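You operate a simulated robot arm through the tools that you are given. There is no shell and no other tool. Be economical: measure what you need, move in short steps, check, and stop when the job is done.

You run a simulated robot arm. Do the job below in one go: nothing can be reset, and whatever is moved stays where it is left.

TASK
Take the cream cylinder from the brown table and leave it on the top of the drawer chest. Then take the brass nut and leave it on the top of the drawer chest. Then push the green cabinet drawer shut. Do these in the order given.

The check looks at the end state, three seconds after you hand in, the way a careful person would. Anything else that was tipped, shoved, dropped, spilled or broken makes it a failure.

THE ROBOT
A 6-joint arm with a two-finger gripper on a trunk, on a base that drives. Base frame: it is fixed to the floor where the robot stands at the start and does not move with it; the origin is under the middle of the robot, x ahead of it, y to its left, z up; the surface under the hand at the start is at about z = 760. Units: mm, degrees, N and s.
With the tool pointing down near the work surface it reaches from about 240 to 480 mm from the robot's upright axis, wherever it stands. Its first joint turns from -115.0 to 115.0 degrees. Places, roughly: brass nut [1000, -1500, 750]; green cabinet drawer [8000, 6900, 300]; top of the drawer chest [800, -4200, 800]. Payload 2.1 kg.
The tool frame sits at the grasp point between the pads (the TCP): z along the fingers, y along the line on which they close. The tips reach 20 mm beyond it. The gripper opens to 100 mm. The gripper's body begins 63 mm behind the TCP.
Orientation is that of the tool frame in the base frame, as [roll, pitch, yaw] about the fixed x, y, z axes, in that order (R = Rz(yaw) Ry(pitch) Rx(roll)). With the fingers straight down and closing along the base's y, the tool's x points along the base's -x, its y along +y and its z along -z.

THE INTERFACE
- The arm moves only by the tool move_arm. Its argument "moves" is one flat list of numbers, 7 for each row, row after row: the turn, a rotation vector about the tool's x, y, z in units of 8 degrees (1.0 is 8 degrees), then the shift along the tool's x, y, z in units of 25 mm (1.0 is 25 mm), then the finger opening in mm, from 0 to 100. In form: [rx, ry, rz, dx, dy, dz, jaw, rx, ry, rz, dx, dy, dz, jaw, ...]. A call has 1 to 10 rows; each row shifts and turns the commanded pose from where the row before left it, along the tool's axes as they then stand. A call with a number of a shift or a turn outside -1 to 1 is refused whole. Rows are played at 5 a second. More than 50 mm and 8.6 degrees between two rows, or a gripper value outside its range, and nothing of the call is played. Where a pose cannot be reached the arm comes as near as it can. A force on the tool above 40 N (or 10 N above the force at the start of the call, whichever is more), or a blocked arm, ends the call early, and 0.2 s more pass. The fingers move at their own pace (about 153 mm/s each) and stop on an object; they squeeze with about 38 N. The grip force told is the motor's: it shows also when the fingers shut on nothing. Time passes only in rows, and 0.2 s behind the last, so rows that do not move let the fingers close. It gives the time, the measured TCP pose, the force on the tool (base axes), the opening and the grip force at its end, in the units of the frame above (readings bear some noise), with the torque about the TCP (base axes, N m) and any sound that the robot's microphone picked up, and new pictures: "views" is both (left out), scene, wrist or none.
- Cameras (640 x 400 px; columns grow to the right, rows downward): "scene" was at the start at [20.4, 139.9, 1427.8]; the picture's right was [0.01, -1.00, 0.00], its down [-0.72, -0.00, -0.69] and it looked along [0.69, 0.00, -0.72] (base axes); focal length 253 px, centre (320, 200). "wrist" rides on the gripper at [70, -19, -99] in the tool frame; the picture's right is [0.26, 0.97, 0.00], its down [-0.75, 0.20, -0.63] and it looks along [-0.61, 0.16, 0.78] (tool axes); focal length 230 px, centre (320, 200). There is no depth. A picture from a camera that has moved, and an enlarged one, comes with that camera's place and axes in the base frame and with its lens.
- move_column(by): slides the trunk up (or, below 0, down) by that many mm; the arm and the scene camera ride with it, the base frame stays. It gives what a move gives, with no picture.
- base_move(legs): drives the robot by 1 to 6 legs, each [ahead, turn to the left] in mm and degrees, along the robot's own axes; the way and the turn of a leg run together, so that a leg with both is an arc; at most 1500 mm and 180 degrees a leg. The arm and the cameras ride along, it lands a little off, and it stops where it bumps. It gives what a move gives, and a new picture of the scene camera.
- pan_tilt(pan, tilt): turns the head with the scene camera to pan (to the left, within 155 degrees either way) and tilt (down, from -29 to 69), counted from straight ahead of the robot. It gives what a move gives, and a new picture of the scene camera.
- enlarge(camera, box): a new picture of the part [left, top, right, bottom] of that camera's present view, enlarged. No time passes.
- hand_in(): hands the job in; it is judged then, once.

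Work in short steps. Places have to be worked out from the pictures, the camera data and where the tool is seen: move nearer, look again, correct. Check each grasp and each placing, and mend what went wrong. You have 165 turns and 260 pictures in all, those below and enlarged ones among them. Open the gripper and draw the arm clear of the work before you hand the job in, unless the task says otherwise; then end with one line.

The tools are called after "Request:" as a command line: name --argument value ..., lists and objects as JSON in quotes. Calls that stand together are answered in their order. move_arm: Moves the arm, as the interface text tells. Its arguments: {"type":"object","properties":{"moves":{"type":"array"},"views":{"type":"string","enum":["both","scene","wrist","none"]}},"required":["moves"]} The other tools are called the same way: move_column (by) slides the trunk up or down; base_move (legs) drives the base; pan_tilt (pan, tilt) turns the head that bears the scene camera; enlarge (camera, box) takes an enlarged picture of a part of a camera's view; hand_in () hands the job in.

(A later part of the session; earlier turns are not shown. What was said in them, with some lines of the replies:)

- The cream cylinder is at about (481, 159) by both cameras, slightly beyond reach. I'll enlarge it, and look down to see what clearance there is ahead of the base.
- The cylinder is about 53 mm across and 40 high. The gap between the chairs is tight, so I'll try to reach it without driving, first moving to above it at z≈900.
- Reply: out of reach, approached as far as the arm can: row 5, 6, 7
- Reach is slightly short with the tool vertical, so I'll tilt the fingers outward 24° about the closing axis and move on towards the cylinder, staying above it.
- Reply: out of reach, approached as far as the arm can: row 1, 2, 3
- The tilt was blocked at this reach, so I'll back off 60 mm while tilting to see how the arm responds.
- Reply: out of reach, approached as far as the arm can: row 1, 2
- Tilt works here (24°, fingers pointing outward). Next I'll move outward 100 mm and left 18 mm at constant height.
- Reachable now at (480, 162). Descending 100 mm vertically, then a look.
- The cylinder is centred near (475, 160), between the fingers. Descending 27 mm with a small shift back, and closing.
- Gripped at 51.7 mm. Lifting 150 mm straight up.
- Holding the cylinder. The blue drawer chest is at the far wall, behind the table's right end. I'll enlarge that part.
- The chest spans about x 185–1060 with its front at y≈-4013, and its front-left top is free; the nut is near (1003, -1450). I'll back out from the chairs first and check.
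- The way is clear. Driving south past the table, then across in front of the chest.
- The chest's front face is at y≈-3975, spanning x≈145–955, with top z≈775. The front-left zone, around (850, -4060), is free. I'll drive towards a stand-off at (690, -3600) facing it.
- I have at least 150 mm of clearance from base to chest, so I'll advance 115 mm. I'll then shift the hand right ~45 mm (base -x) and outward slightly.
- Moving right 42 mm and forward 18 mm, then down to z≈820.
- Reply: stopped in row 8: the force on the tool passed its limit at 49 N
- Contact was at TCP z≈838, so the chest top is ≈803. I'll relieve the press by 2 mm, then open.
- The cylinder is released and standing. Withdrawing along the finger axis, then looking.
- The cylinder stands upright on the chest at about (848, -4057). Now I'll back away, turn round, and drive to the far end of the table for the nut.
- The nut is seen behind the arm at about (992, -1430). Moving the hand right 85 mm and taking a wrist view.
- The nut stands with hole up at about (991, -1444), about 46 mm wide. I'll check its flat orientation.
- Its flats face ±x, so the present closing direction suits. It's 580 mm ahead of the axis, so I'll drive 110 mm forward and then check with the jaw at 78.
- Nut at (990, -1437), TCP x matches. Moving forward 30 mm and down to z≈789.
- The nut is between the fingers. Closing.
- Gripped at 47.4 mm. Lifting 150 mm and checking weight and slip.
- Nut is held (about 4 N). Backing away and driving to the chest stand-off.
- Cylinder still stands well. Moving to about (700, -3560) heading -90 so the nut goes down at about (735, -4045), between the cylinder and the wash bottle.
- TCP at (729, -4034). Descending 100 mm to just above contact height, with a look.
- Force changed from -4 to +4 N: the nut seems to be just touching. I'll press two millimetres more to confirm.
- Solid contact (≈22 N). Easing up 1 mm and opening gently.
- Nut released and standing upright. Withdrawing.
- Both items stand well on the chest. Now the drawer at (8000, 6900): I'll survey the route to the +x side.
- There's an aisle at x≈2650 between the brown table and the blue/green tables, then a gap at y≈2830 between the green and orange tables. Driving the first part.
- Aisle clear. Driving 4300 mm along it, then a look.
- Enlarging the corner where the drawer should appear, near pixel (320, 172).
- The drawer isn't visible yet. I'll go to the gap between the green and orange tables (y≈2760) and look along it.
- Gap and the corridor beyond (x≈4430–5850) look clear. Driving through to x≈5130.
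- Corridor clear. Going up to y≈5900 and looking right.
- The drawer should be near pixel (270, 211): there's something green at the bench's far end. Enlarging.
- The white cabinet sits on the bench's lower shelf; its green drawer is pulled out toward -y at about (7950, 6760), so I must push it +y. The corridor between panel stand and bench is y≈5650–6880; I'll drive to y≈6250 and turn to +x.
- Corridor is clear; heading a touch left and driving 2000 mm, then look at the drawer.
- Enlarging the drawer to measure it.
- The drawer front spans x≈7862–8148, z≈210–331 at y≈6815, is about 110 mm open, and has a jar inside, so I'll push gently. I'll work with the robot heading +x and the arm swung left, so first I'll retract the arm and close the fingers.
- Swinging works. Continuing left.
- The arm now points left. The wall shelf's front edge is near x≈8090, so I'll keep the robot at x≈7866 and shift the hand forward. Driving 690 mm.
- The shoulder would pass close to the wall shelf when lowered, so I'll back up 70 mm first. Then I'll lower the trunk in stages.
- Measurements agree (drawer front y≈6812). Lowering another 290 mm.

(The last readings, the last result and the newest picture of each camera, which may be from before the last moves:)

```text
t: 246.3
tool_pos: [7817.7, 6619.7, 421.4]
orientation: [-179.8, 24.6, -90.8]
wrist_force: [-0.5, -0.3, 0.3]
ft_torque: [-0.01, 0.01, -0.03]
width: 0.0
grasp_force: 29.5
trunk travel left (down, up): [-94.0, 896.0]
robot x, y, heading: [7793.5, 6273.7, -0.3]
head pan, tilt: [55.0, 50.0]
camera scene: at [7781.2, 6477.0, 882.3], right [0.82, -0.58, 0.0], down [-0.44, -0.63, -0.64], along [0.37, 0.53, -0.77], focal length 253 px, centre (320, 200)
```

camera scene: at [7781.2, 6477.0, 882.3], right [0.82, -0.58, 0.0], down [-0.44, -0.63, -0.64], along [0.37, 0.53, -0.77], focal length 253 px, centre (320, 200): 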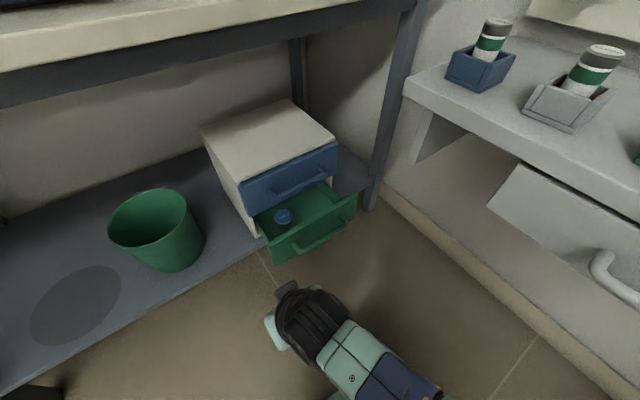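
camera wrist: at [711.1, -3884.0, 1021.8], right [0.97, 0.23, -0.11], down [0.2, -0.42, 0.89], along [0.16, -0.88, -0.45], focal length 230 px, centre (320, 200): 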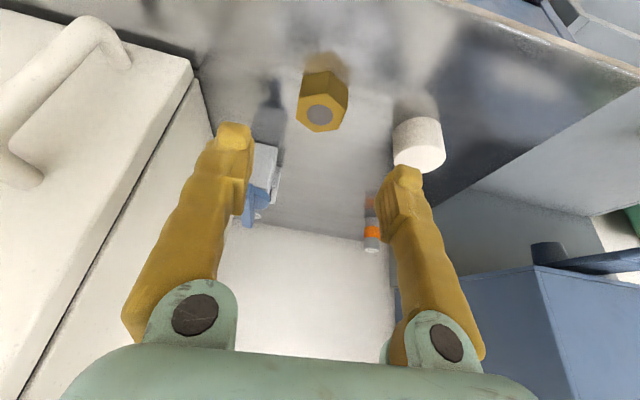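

Low-level view is good: handle spans x≈7923–8092 at z≈275, y≈6785. To keep the elbow clear of the wall shelf and its drawer I'll back the robot up another 95 mm and reach diagonally.

Request:
base_move --legs '[[-95, 0.3]]'

Request:
move_arm --moves '[0, 0, 0, -0.46, -0.8, 0.2, 0, 0, 0, 0, -0.46, -0.8, 0.2, 0, 0, 0, 0, -0.46, -0.8, 0.2, 0, 0, 0, 0, -0.46, -0.8, 0.2, 0, 0, 0, 0, 0, -0.8, 0, 0, 0, 0, 0, 0, -0.8, 0, 0, 0, 0, 0, 0, 0, 0, 0]' --views "both"

```text
t: 247.4
tool_pos: [7721.4, 6620.5, 422.2]
orientation: [-180.0, 24.7, -90.6]
wrist_force: [-0.6, 0.4, 0.0]
ft_torque: [-0.02, -0.02, 0.0]
width: 0.0
grasp_force: 29.7
trunk travel left (down, up): [-94.0, 896.0]
robot x, y, heading: [7701.1, 6276.0, -0.0]
head pan, tilt: [55.0, 50.0]
camera scene: at [7685.7, 6476.9, 882.3], right [0.82, -0.57, 0.0], down [-0.44, -0.63, -0.64], along [0.37, 0.53, -0.77], focal length 253 px, centre (320, 200)
```

scene: 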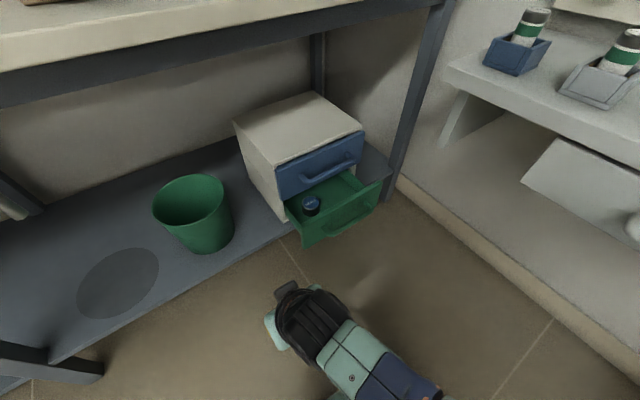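

```text
t: 249.0
tool_pos: [7841.9, 6670.1, 423.4]
orientation: [-179.9, 24.8, -90.5]
wrist_force: [0.6, -0.7, 0.2]
ft_torque: [-0.05, 0.03, -0.01]
width: 0.0
grasp_force: 29.2
trunk travel left (down, up): [-94.0, 896.0]
robot x, y, heading: [7701.2, 6273.6, -0.1]
head pan, tilt: [55.0, 50.0]
camera scene: at [7685.7, 6477.0, 882.3], right [0.82, -0.57, 0.0], down [-0.44, -0.63, -0.64], along [0.37, 0.53, -0.77], focal length 253 px, centre (320, 200)
camera wrist: at [7860.7, 6564.8, 483.8], right [-0.97, -0.23, -0.11], down [-0.2, 0.42, 0.89], along [-0.15, 0.88, -0.45], focal length 230 px, centre (320, 200)
```

scene: 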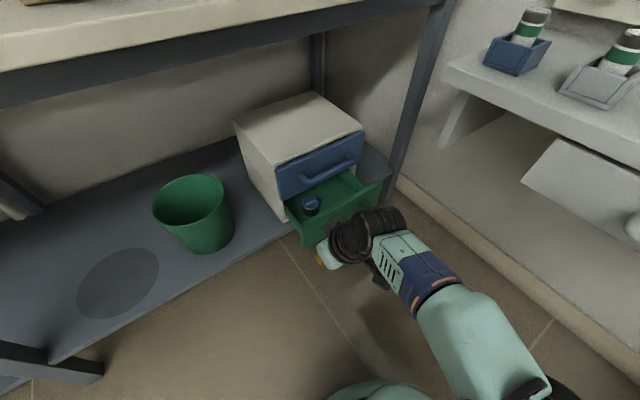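
wrist: 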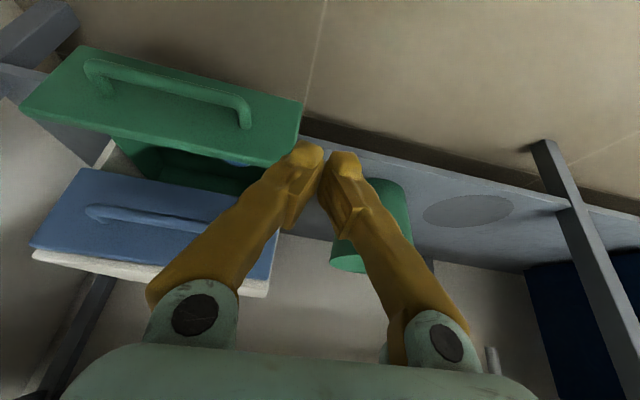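

Handle confirmed near (8010, 6785, 265). Shifting right to x≈7983 while tilting the tool to about 57°.

Request:
move_arm --moves '[0, -1, 0, 0, -0.95, 0, 0, 0, -1, 0, 0, -0.95, 0, 0, 0, -1, 0, 0, -0.95, 0, 0, 0, -1, 0, 0, -0.95, 0, 0, 0, 0, 0, 0, -0.95, 0, 0, 0, 0, 0, 0, -0.95, 0, 0, 0, 0, 0, 0, 0, 0, 0]'

```text
t: 250.6
tool_pos: [7984.3, 6667.9, 424.0]
orientation: [-179.9, 56.6, -90.4]
wrist_force: [-0.2, -0.4, -0.1]
ft_torque: [-0.01, 0.02, 0.01]
width: 0.0
grasp_force: 29.8
trunk travel left (down, up): [-94.0, 896.0]
robot x, y, heading: [7701.9, 6273.5, 0.2]
head pan, tilt: [55.0, 50.0]
camera scene: at [7685.7, 6476.9, 882.3], right [0.82, -0.57, 0.0], down [-0.44, -0.63, -0.64], along [0.37, 0.53, -0.77], focal length 253 px, centre (320, 200)
camera wrist: at [8002.2, 6547.5, 420.2], right [-0.97, -0.13, -0.22], down [-0.2, -0.11, 0.97], along [-0.15, 0.98, 0.08], focal length 230 px, centre (320, 200)
```

scene: 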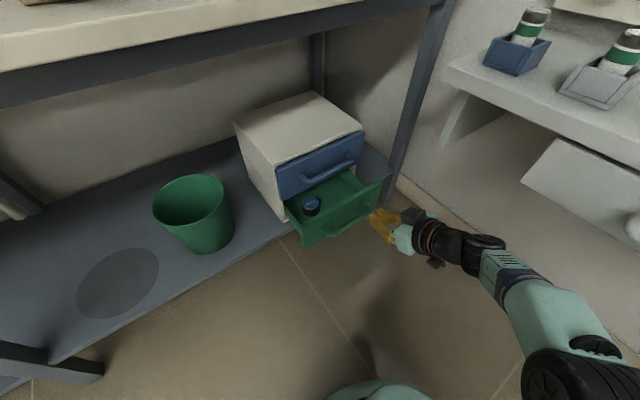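
wrist: 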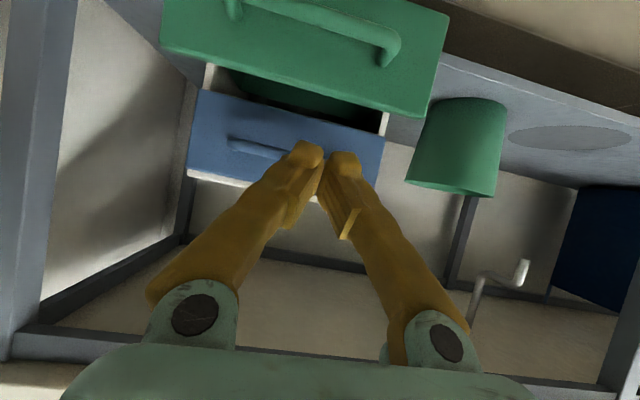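

Handle mid measured at (8014, 6787, 267). Lowering the trunk 88 mm, then the arm the rest.

Request:
move_column --by -88

Request:
move_arm --moves '[0, 0, 0, 0.836, 0, 0.549, 0, 0, 0, 0, 0.836, 0, 0.549, 0, 0, 0, 0, 0.6, 0, 0.39, 0, 0, 0, 0, 0, 0, 0, 0]'

```text
t: 251.9
tool_pos: [7983.0, 6668.9, 335.1]
orientation: [-179.9, 56.7, -90.4]
wrist_force: [0.4, 0.6, -0.3]
ft_torque: [-0.02, 0.01, 0.0]
width: 0.2
grasp_force: 30.1
trunk travel left (down, up): [-6.0, 984.0]
robot x, y, heading: [7701.8, 6278.3, 0.0]
head pan, tilt: [55.0, 50.0]
```

```text
t: 252.9
tool_pos: [7983.7, 6668.2, 267.9]
orientation: [-180.0, 56.6, -90.4]
wrist_force: [-0.2, 0.5, -0.1]
ft_torque: [-0.02, 0.02, -0.02]
width: 0.2
grasp_force: 29.6
trunk travel left (down, up): [-6.0, 984.0]
robot x, y, heading: [7701.0, 6273.1, 0.0]
head pan, tilt: [55.0, 50.0]
camera scene: at [7685.7, 6476.9, 794.3], right [0.82, -0.57, 0.0], down [-0.44, -0.63, -0.64], along [0.37, 0.53, -0.77], focal length 253 px, centre (320, 200)
camera wrist: at [8003.5, 6548.3, 263.4], right [-0.97, -0.13, -0.22], down [-0.2, -0.11, 0.97], along [-0.15, 0.98, 0.08], focal length 230 px, centre (320, 200)
```

scene: 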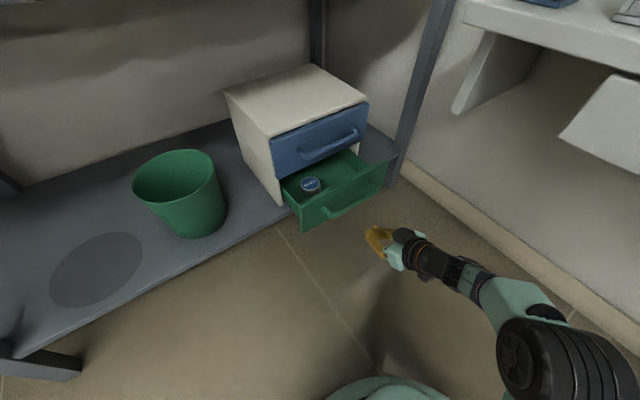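
wrist: 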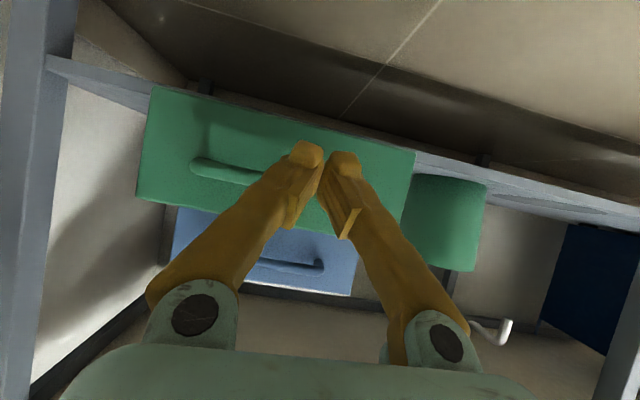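

Fingertips are at handle height. I'll raise 4 mm and advance 75 mm toward the handle; contact is expected near TCP y≈6755.

Request:
move_arm --moves '[0, 0, 0, -0.55, 0, 0.6, 0, 0, 0, 0, -0.41, 0, 0.63, 0, 0, 0, 0, -0.41, 0, 0.63, 0, 0, 0, 0, -0.22, 0, 0.33, 0, 0, 0, 0, -0.22, 0, 0.33, 0, 0, 0, 0, 0, 0, 0, 0]'

```text
t: 254.3
tool_pos: [7984.9, 6746.6, 272.2]
orientation: [-179.9, 56.7, -90.4]
wrist_force: [-0.1, 0.2, 0.0]
ft_torque: [0.04, 0.0, -0.01]
width: 0.2
grasp_force: 29.2
trunk travel left (down, up): [-6.0, 984.0]
robot x, y, heading: [7702.0, 6275.0, 0.0]
head pan, tilt: [55.0, 50.0]
camera scene: at [7685.7, 6476.9, 794.3], right [0.82, -0.57, 0.0], down [-0.44, -0.63, -0.64], along [0.37, 0.53, -0.77], focal length 253 px, centre (320, 200)
camera wrist: at [8003.0, 6625.0, 268.2], right [-0.97, -0.13, -0.22], down [-0.2, -0.11, 0.97], along [-0.15, 0.98, 0.08], focal length 230 px, centre (320, 200)
```

scene: 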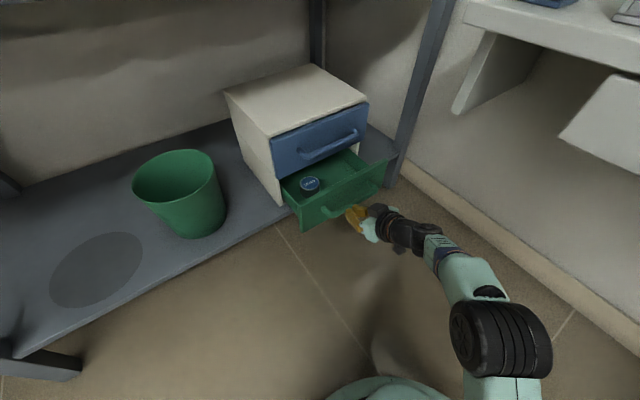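
wrist: 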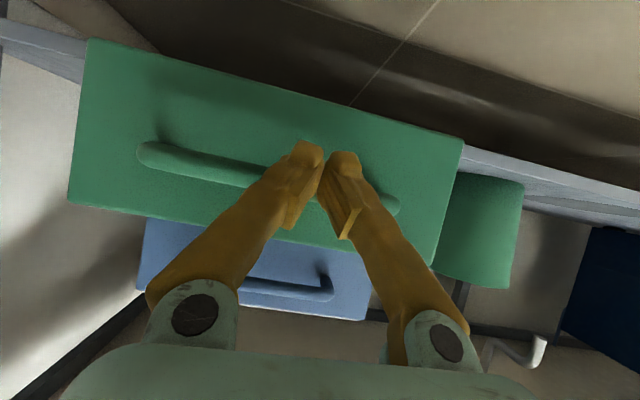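

Not yet touching, and well aligned. Advancing slowly 72 mm.

Request:
move_arm --moves '[0, 0, 0, -0.176, 0, 0.268, 0, 0, 0, 0, -0.176, 0, 0.268, 0, 0, 0, 0, -0.176, 0, 0.268, 0, 0, 0, 0, -0.176, 0, 0.268, 0, 0, 0, 0, -0.176, 0, 0.268, 0, 0, 0, 0, -0.176, 0, 0.268, 0, 0, 0, 0, -0.176, 0, 0.268, 0, 0, 0, 0, -0.176, 0, 0.268, 0, 0, 0, 0, -0.176, 0, 0.268, 0]'

```text
t: 256.3
tool_pos: [7984.3, 6819.3, 271.2]
orientation: [-179.8, 56.6, -90.4]
wrist_force: [0.6, 1.0, 0.4]
ft_torque: [-0.02, -0.04, 0.03]
width: 0.2
grasp_force: 29.6
trunk travel left (down, up): [-6.0, 984.0]
robot x, y, heading: [7702.3, 6275.9, 0.1]
head pan, tilt: [55.0, 50.0]
camera scene: at [7685.7, 6477.0, 794.3], right [0.82, -0.57, 0.0], down [-0.44, -0.63, -0.64], along [0.37, 0.53, -0.77], focal length 253 px, centre (320, 200)
camera wrist: at [8003.6, 6698.1, 268.0], right [-0.97, -0.13, -0.22], down [-0.2, -0.11, 0.97], along [-0.15, 0.98, 0.08], focal length 230 px, centre (320, 200)
```

scene: 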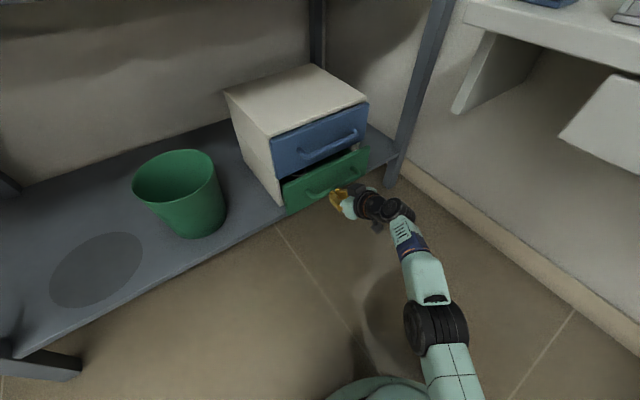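
wrist: 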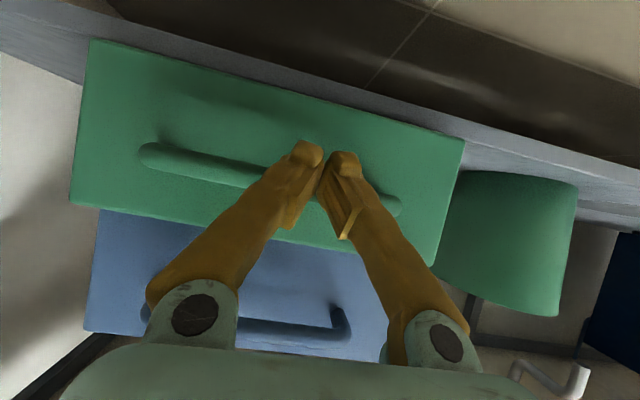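

The drawer slides easily; about 30 mm is left. Continuing slowly until it seats.

Request:
move_arm --moves '[0, 0, 0, -0.176, 0, 0.268, 0, 0, 0, 0, -0.176, 0, 0.268, 0, 0, 0, 0, -0.132, 0, 0.2, 0, 0, 0, 0, -0.11, 0, 0.167, 0, 0, 0, 0, -0.11, 0, 0.167, 0, 0, 0, 0, 0, 0, 0, 0]'

```text
t: 257.7
tool_pos: [7984.3, 6819.5, 269.4]
orientation: [-179.8, 56.6, -90.5]
wrist_force: [-0.1, 0.0, -0.5]
ft_torque: [-0.02, -0.04, 0.03]
width: 0.0
grasp_force: 29.2
out of reach, approached as far as the arm can: row 1, 2, 3, 4, 5
trunk travel left (down, up): [-6.0, 984.0]
robot x, y, heading: [7702.8, 6273.8, 0.1]
head pan, tilt: [55.0, 50.0]
camera scene: at [7685.7, 6477.0, 794.3], right [0.82, -0.57, 0.0], down [-0.44, -0.63, -0.64], along [0.37, 0.53, -0.77], focal length 253 px, centre (320, 200)
camera wrist: at [8003.1, 6699.1, 266.6], right [-0.97, -0.13, -0.22], down [-0.2, -0.11, 0.97], along [-0.15, 0.98, 0.08], focal length 230 px, centre (320, 200)
```

scene: 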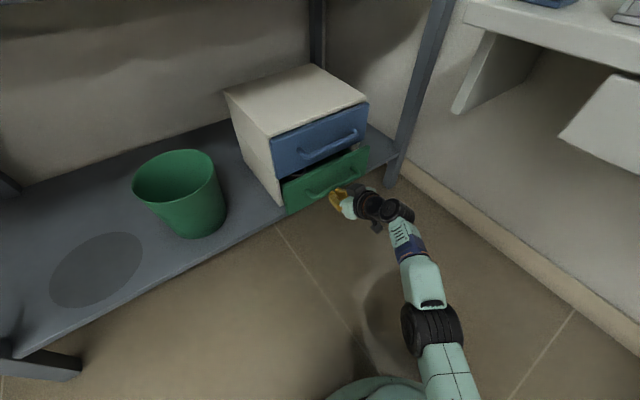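
wrist: 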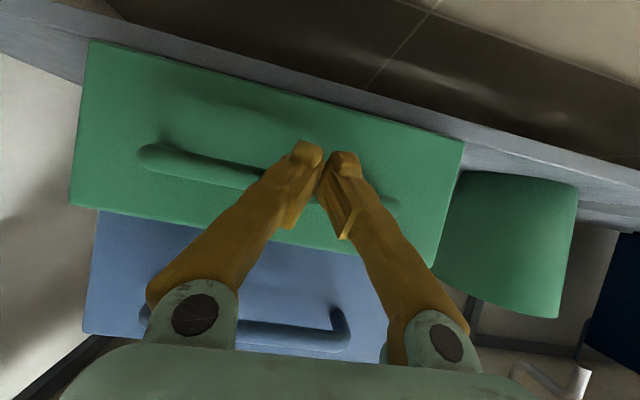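

Out of reach with about 30 mm to go. I'll retreat slightly, shift the hand back 75 mm in x, and drive 80 mm forward so the arm reaches less diagonally.

Request:
move_arm --moves '[0, 0, 0, 0.549, 0, -0.836, 0, 0, 0, 0, 0.549, 0, -0.836, 0, 0, 0, 0, 0, 1, 0, 0, 0, 0, 0, 0, 1, 0, 0, 0, 0, 0, 0, 1, 0, 0, 0, 0, 0, 0, 0, 0, 0]' --views "none"

Request:
base_move --legs '[[80, 0]]'

```text
t: 259.1
tool_pos: [7946.0, 6837.5, 273.1]
orientation: [-179.8, 56.6, -90.5]
wrist_force: [-0.2, -0.2, 0.3]
ft_torque: [-0.05, -0.01, 0.0]
width: 0.0
grasp_force: 29.8
out of reach, approached as far as the arm can: row 1, 2, 3, 4, 5
trunk travel left (down, up): [-6.0, 984.0]
robot x, y, heading: [7701.9, 6275.6, 0.1]
head pan, tilt: [55.0, 50.0]
```

```text
t: 260.1
tool_pos: [8027.1, 6837.8, 273.5]
orientation: [-179.8, 56.6, -90.4]
wrist_force: [0.3, 0.0, -0.5]
ft_torque: [0.02, -0.02, -0.02]
width: 0.0
grasp_force: 29.2
trunk travel left (down, up): [-6.0, 984.0]
robot x, y, heading: [7782.0, 6272.3, -0.1]
head pan, tilt: [55.0, 50.0]
camera scene: at [7765.9, 6477.2, 794.3], right [0.82, -0.57, 0.0], down [-0.44, -0.63, -0.64], along [0.37, 0.53, -0.77], focal length 253 px, centre (320, 200)
```

scene: 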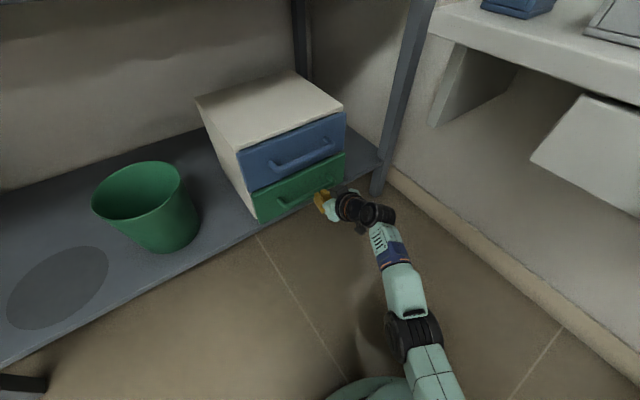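

The hand had in fact pushed on to y=6838, and the drawer looks nearly shut. Pushing gently a few more millimetres, watching force.

Request:
move_arm --moves '[0, 0, 0, -0.088, 0, 0.134, 0, 0, 0, 0, -0.088, 0, 0.134, 0, 0, 0, 0, 0, 0, 0, 0]'

Request:
enlarge --camera "scene" --box '[190, 60, 370, 240]'

```text
t: 260.9
tool_pos: [8027.0, 6841.3, 273.8]
orientation: [-179.7, 56.6, -90.3]
wrist_force: [0.2, -0.1, -0.2]
ft_torque: [0.03, 0.02, 0.01]
width: 0.0
grasp_force: 30.1
out of reach, approached as far as the arm can: row 2
trunk travel left (down, up): [-6.0, 984.0]
robot x, y, heading: [7784.1, 6274.5, 0.2]
head pan, tilt: [55.0, 50.0]
camera scene: at [7765.9, 6477.2, 794.3], right [0.82, -0.57, 0.0], down [-0.44, -0.63, -0.64], along [0.37, 0.53, -0.77], focal length 253 px, centre (320, 200)
camera wrist: at [8045.1, 6720.1, 269.6], right [-0.97, -0.13, -0.22], down [-0.2, -0.11, 0.97], along [-0.15, 0.98, 0.08], focal length 230 px, centre (320, 200)
```

scene: 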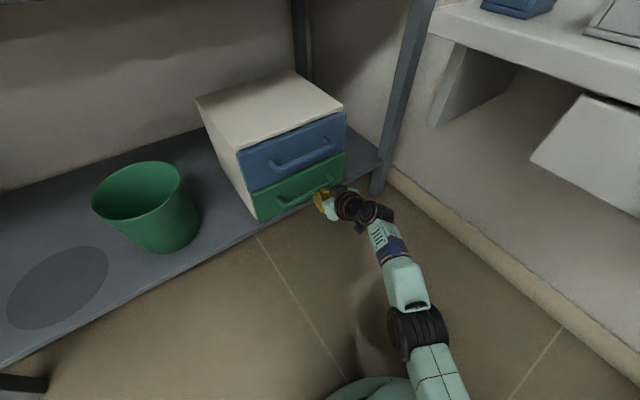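
wrist: 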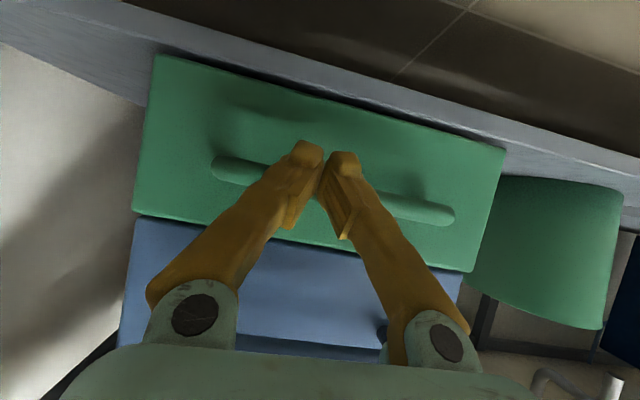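

```text
2.22 times, centred on (280, 150) of scene
camera zoom: at [7765.9, 6477.2, 794.3], right [0.82, -0.57, 0.0], down [-0.44, -0.63, -0.64], along [0.37, 0.53, -0.77], focal length 563 px, centre (409, 311)
```

zoom: 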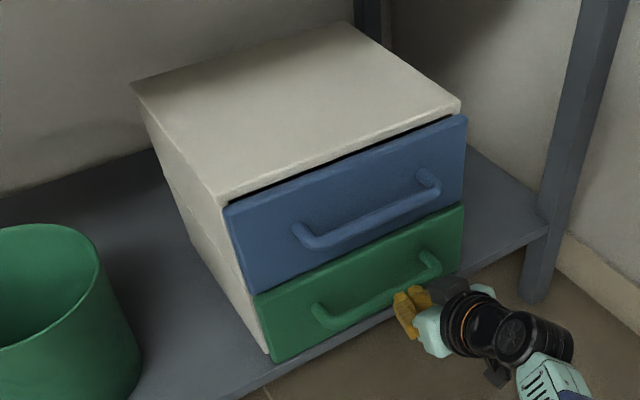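

Nearly flush, but maybe 10 mm remains and the arm is at its limit. I'll tilt the tool flatter by 16° to gain reach, then push on.

Request:
move_arm --moves '[0, 0, 0, 0.11, 0, -0.167, 0, 0, -1, 0, 0, 0, 0, 0, 0, -1, 0, 0, 0, 0, 0, 0, 0, 0, 0, 0, 0, 0]' --views "none"

```text
t: 261.6
tool_pos: [8032.6, 6849.3, 272.1]
orientation: [179.7, 66.7, -89.9]
wrist_force: [-7.3, -23.8, 5.3]
ft_torque: [0.19, -0.05, 0.15]
width: 6.1
grasp_force: 29.2
out of reach, approached as far as the arm can: row 2, 3
trunk travel left (down, up): [-6.0, 984.0]
robot x, y, heading: [7782.4, 6271.4, 0.2]
head pan, tilt: [55.0, 50.0]
stopped in row 3: the force on the tool passed its limit at 69 N (the readings are from after the stop); the commanded pose is now the measured one
```

A firm stop at y≈6849 suggests the drawer is seated. Looking before anything else.

Request:
enlarge --camera "scene" --box '[190, 60, 370, 240]'

Request:
enlarge --camera "wrist" --box '[100, 0, 540, 330]'

```text
2.22 times, centred on (280, 150) of scene
camera zoom: at [7765.5, 6475.5, 794.9], right [0.82, -0.57, 0.0], down [-0.44, -0.63, -0.64], along [0.37, 0.53, -0.76], focal length 563 px, centre (409, 311)
```

zoom: 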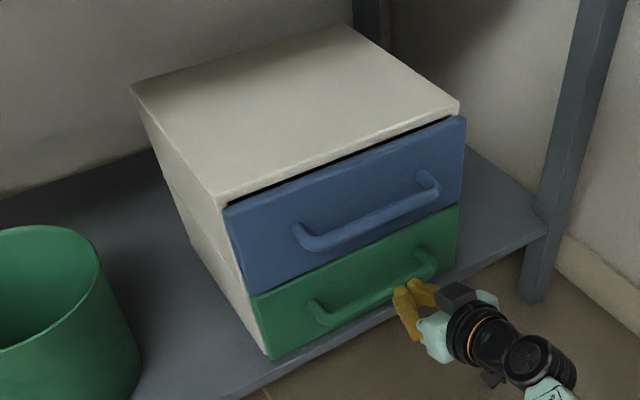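

```text
1.21 times, centred on (320, 165) of wrist
camera zoom: at [8053.4, 6732.5, 247.3], right [-0.97, -0.11, -0.24], down [-0.2, -0.28, 0.94], along [-0.17, 0.95, 0.25], focal length 279 px, centre (320, 242)
```

zoom: 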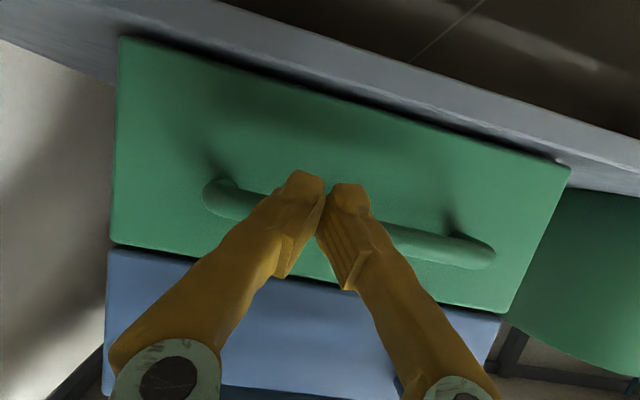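

The green front now looks flush with the blue one. Retreating straight back.

Request:
move_arm --moves '[0, 0, 0, 0.08, 0, -0.184, 0, 0, 0, 0, 0.2, 0, -0.46, 0, 0, 0, 0, 0.396, 0, -0.918, 0, 0, 0, 0, 0.396, 0, -0.918, 0, 0, 0, 0, 0.396, 0, -0.918, 0, 0, 0, 0, 0.396, 0, -0.918, 0, 0, 0, 0, 0, 0, 0, 0]'

Request:
enlarge --camera "scene" --box '[190, 60, 370, 240]'

```text
t: 263.2
tool_pos: [8086.6, 6818.1, 267.0]
orientation: [179.5, 66.5, -89.9]
wrist_force: [0.1, 0.1, -0.1]
ft_torque: [0.01, 0.01, -0.03]
width: 0.1
grasp_force: 29.6
out of reach, approached as far as the arm can: row 1, 2, 3, 4, 5, 6
trunk travel left (down, up): [-6.0, 984.0]
robot x, y, heading: [7781.6, 6276.2, 0.3]
head pan, tilt: [55.0, 50.0]
camera scene: at [7766.1, 6477.1, 794.3], right [0.82, -0.57, 0.0], down [-0.44, -0.63, -0.64], along [0.37, 0.53, -0.77], focal length 253 px, centre (320, 200)
camera wrist: at [8106.2, 6700.7, 242.0], right [-0.97, -0.11, -0.23], down [-0.2, -0.28, 0.94], along [-0.17, 0.95, 0.25], focal length 230 px, centre (320, 200)
```

scene: 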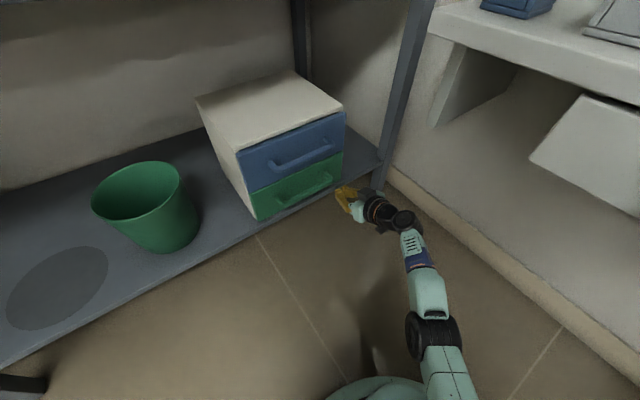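
wrist: 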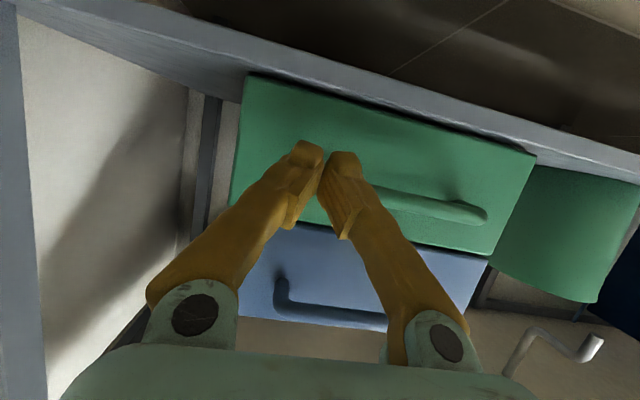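

```text
2.22 times, centred on (280, 150) of scene
camera zoom: at [7766.1, 6477.1, 794.3], right [0.82, -0.57, 0.0], down [-0.44, -0.63, -0.64], along [0.37, 0.53, -0.77], focal length 563 px, centre (409, 311)
```

zoom: 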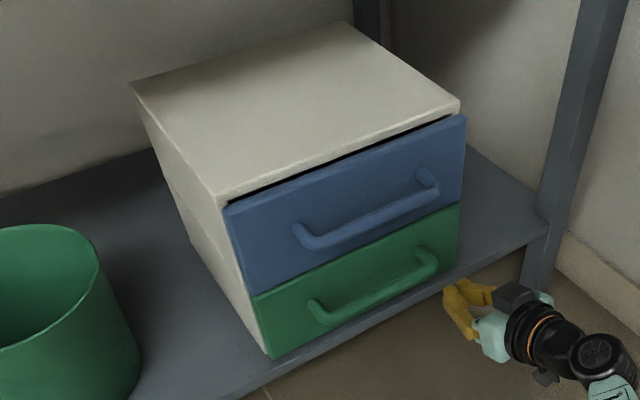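

The drawer looks shut. The arm drifted right since the commanded pose isn't reachable at this tilt, so I'll undo the tilt while backing off.

Request:
move_arm --moves '[0, 1, 0, 0, 0, 0, 0, 0, 1, 0, 0, 0, 0, 0, 0, 0, 0, 0, 0, 0, 0]'

Request:
enlarge --camera "scene" --box '[225, 110, 285, 230]'

```text
t: 264.0
tool_pos: [8084.5, 6784.2, 257.6]
orientation: [179.9, 52.6, -89.8]
wrist_force: [-0.1, -1.1, -0.9]
ft_torque: [0.01, 0.01, -0.04]
width: 0.0
grasp_force: 29.5
out of reach, approached as far as the arm can: row 1, 2
trunk travel left (down, up): [-6.0, 984.0]
robot x, y, heading: [7784.6, 6274.3, -0.0]
head pan, tilt: [55.0, 50.0]
camera scene: at [7766.0, 6477.1, 794.3], right [0.82, -0.57, 0.0], down [-0.44, -0.63, -0.64], along [0.37, 0.53, -0.77], focal length 253 px, centre (320, 200)
camera wrist: at [8104.6, 6663.8, 262.0], right [-0.97, -0.16, -0.2], down [-0.2, -0.05, 0.98], along [-0.17, 0.99, 0.01], focal length 230 px, centre (320, 200)
```

scene: 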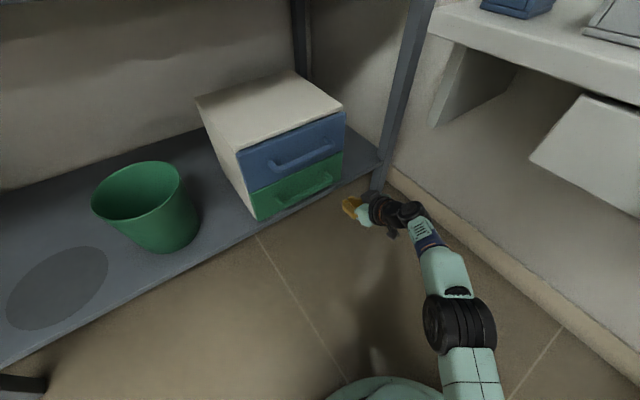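
wrist: 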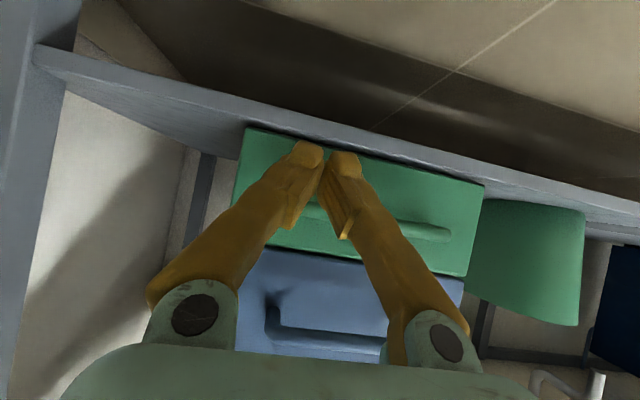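

```text
3.33 times, centred on (255, 170) of scene
camera zoom: at [7766.0, 6477.1, 794.3], right [0.82, -0.57, 0.0], down [-0.44, -0.63, -0.64], along [0.37, 0.53, -0.77], focal length 844 px, centre (537, 300)
```

zoom: 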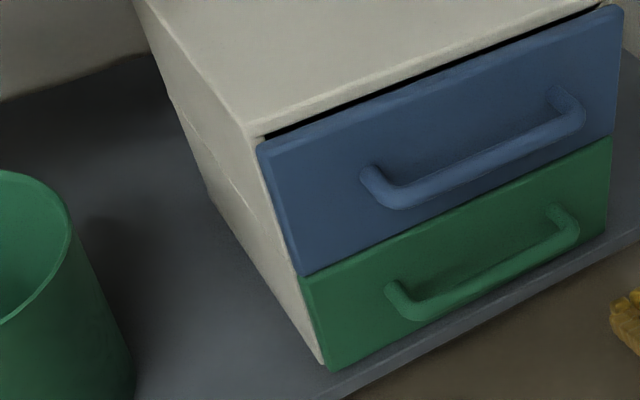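

The green front is flush with the blue one and the cabinet: shut. Drawing the arm further back.

Request:
move_arm --moves '[0, 0, 0, 0.61, 0, -0.79, 0, 0, 0, 0, 0.61, 0, -0.79, 0, 0, 0, 0, 0.61, 0, -0.79, 0, 0, 0, 0, 0, 1, 0, 0, 0, 0, 0, 0, 1, 0, 0, 0, 0, 0, 0, 0, 0, 0]' --views "scene"

```text
t: 265.4
tool_pos: [8034.8, 6710.0, 261.4]
orientation: [179.9, 50.5, -89.9]
wrist_force: [0.0, -0.8, 0.2]
ft_torque: [-0.01, -0.02, 0.01]
width: 0.0
grasp_force: 29.6
trunk travel left (down, up): [-6.0, 984.0]
robot x, y, heading: [7782.2, 6275.9, 0.4]
head pan, tilt: [55.0, 50.0]
camera scene: at [7766.0, 6477.1, 794.3], right [0.82, -0.57, 0.0], down [-0.44, -0.63, -0.64], along [0.37, 0.53, -0.77], focal length 253 px, centre (320, 200)
```

scene: 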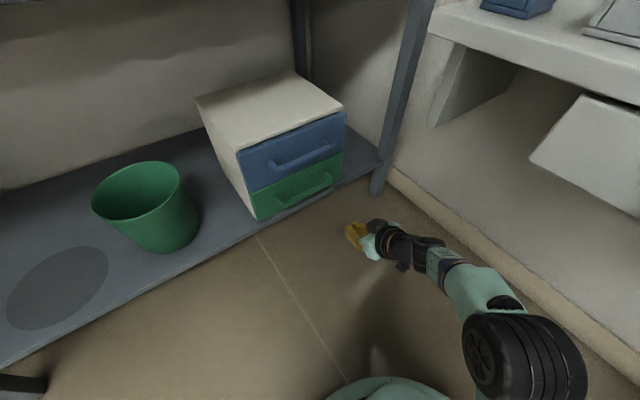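

The hand is clear and back in reach. I'll open the gripper, back the robot off 250 mm, and take a last look.

Request:
move_arm --moves '[0, 0, 0, 0.61, 0, -0.79, 50, 0, 0, 0, 0.61, 0, -0.79, 50, 0, 0, 0, 0, 0, 0, 50]' --views "none"

Request:
base_move --legs '[[-250, 0]]'

Request:
enlarge --camera "scene" --box '[260, 80, 460, 220]'

```text
t: 266.2
tool_pos: [8035.3, 6659.8, 263.4]
orientation: [179.9, 50.5, -90.0]
wrist_force: [-0.2, -0.8, 0.3]
ft_torque: [0.02, 0.01, -0.02]
width: 49.9
grasp_force: 0.2
trunk travel left (down, up): [-6.0, 984.0]
robot x, y, heading: [7784.0, 6276.5, 0.5]
head pan, tilt: [55.0, 50.0]
```

```text
t: 268.1
tool_pos: [7778.5, 6659.1, 262.5]
orientation: [179.8, 50.5, -89.7]
wrist_force: [1.2, 0.3, 0.4]
ft_torque: [0.01, -0.01, 0.02]
width: 49.9
grasp_force: 0.0
trunk travel left (down, up): [-6.0, 984.0]
robot x, y, heading: [7530.6, 6274.6, 0.4]
head pan, tilt: [55.0, 50.0]
camera scene: at [7510.8, 6475.9, 794.3], right [0.82, -0.57, 0.0], down [-0.44, -0.63, -0.64], along [0.37, 0.53, -0.77], focal length 253 px, centre (320, 200)
```

scene: 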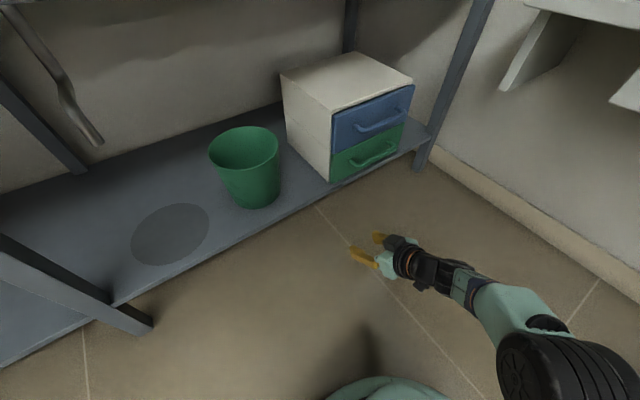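

```text
2.86 times, centred on (360, 150) of scene
camera zoom: at [7510.8, 6475.9, 794.3], right [0.82, -0.57, 0.0], down [-0.44, -0.63, -0.64], along [0.37, 0.53, -0.77], focal length 724 px, centre (206, 343)
```

zoom: 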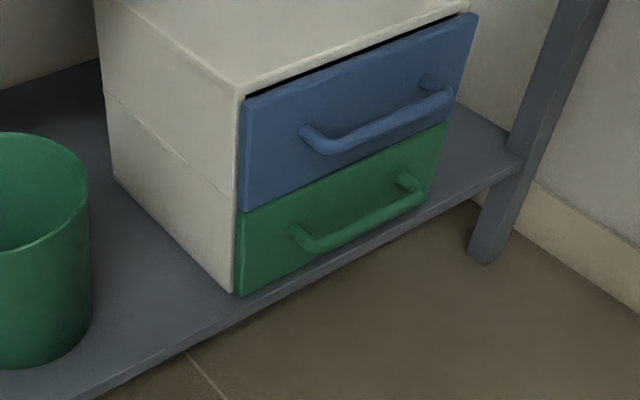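

The green drawer is fully shut against the cabinet, the arm is clear and the gripper is open. Handing in.

Request:
hand_in

```text
The job is handed in.
```

The cream cylinder and the brass nut are standing on top of the drawer chest, the green cabinet drawer is pushed shut, and the job is handed in.
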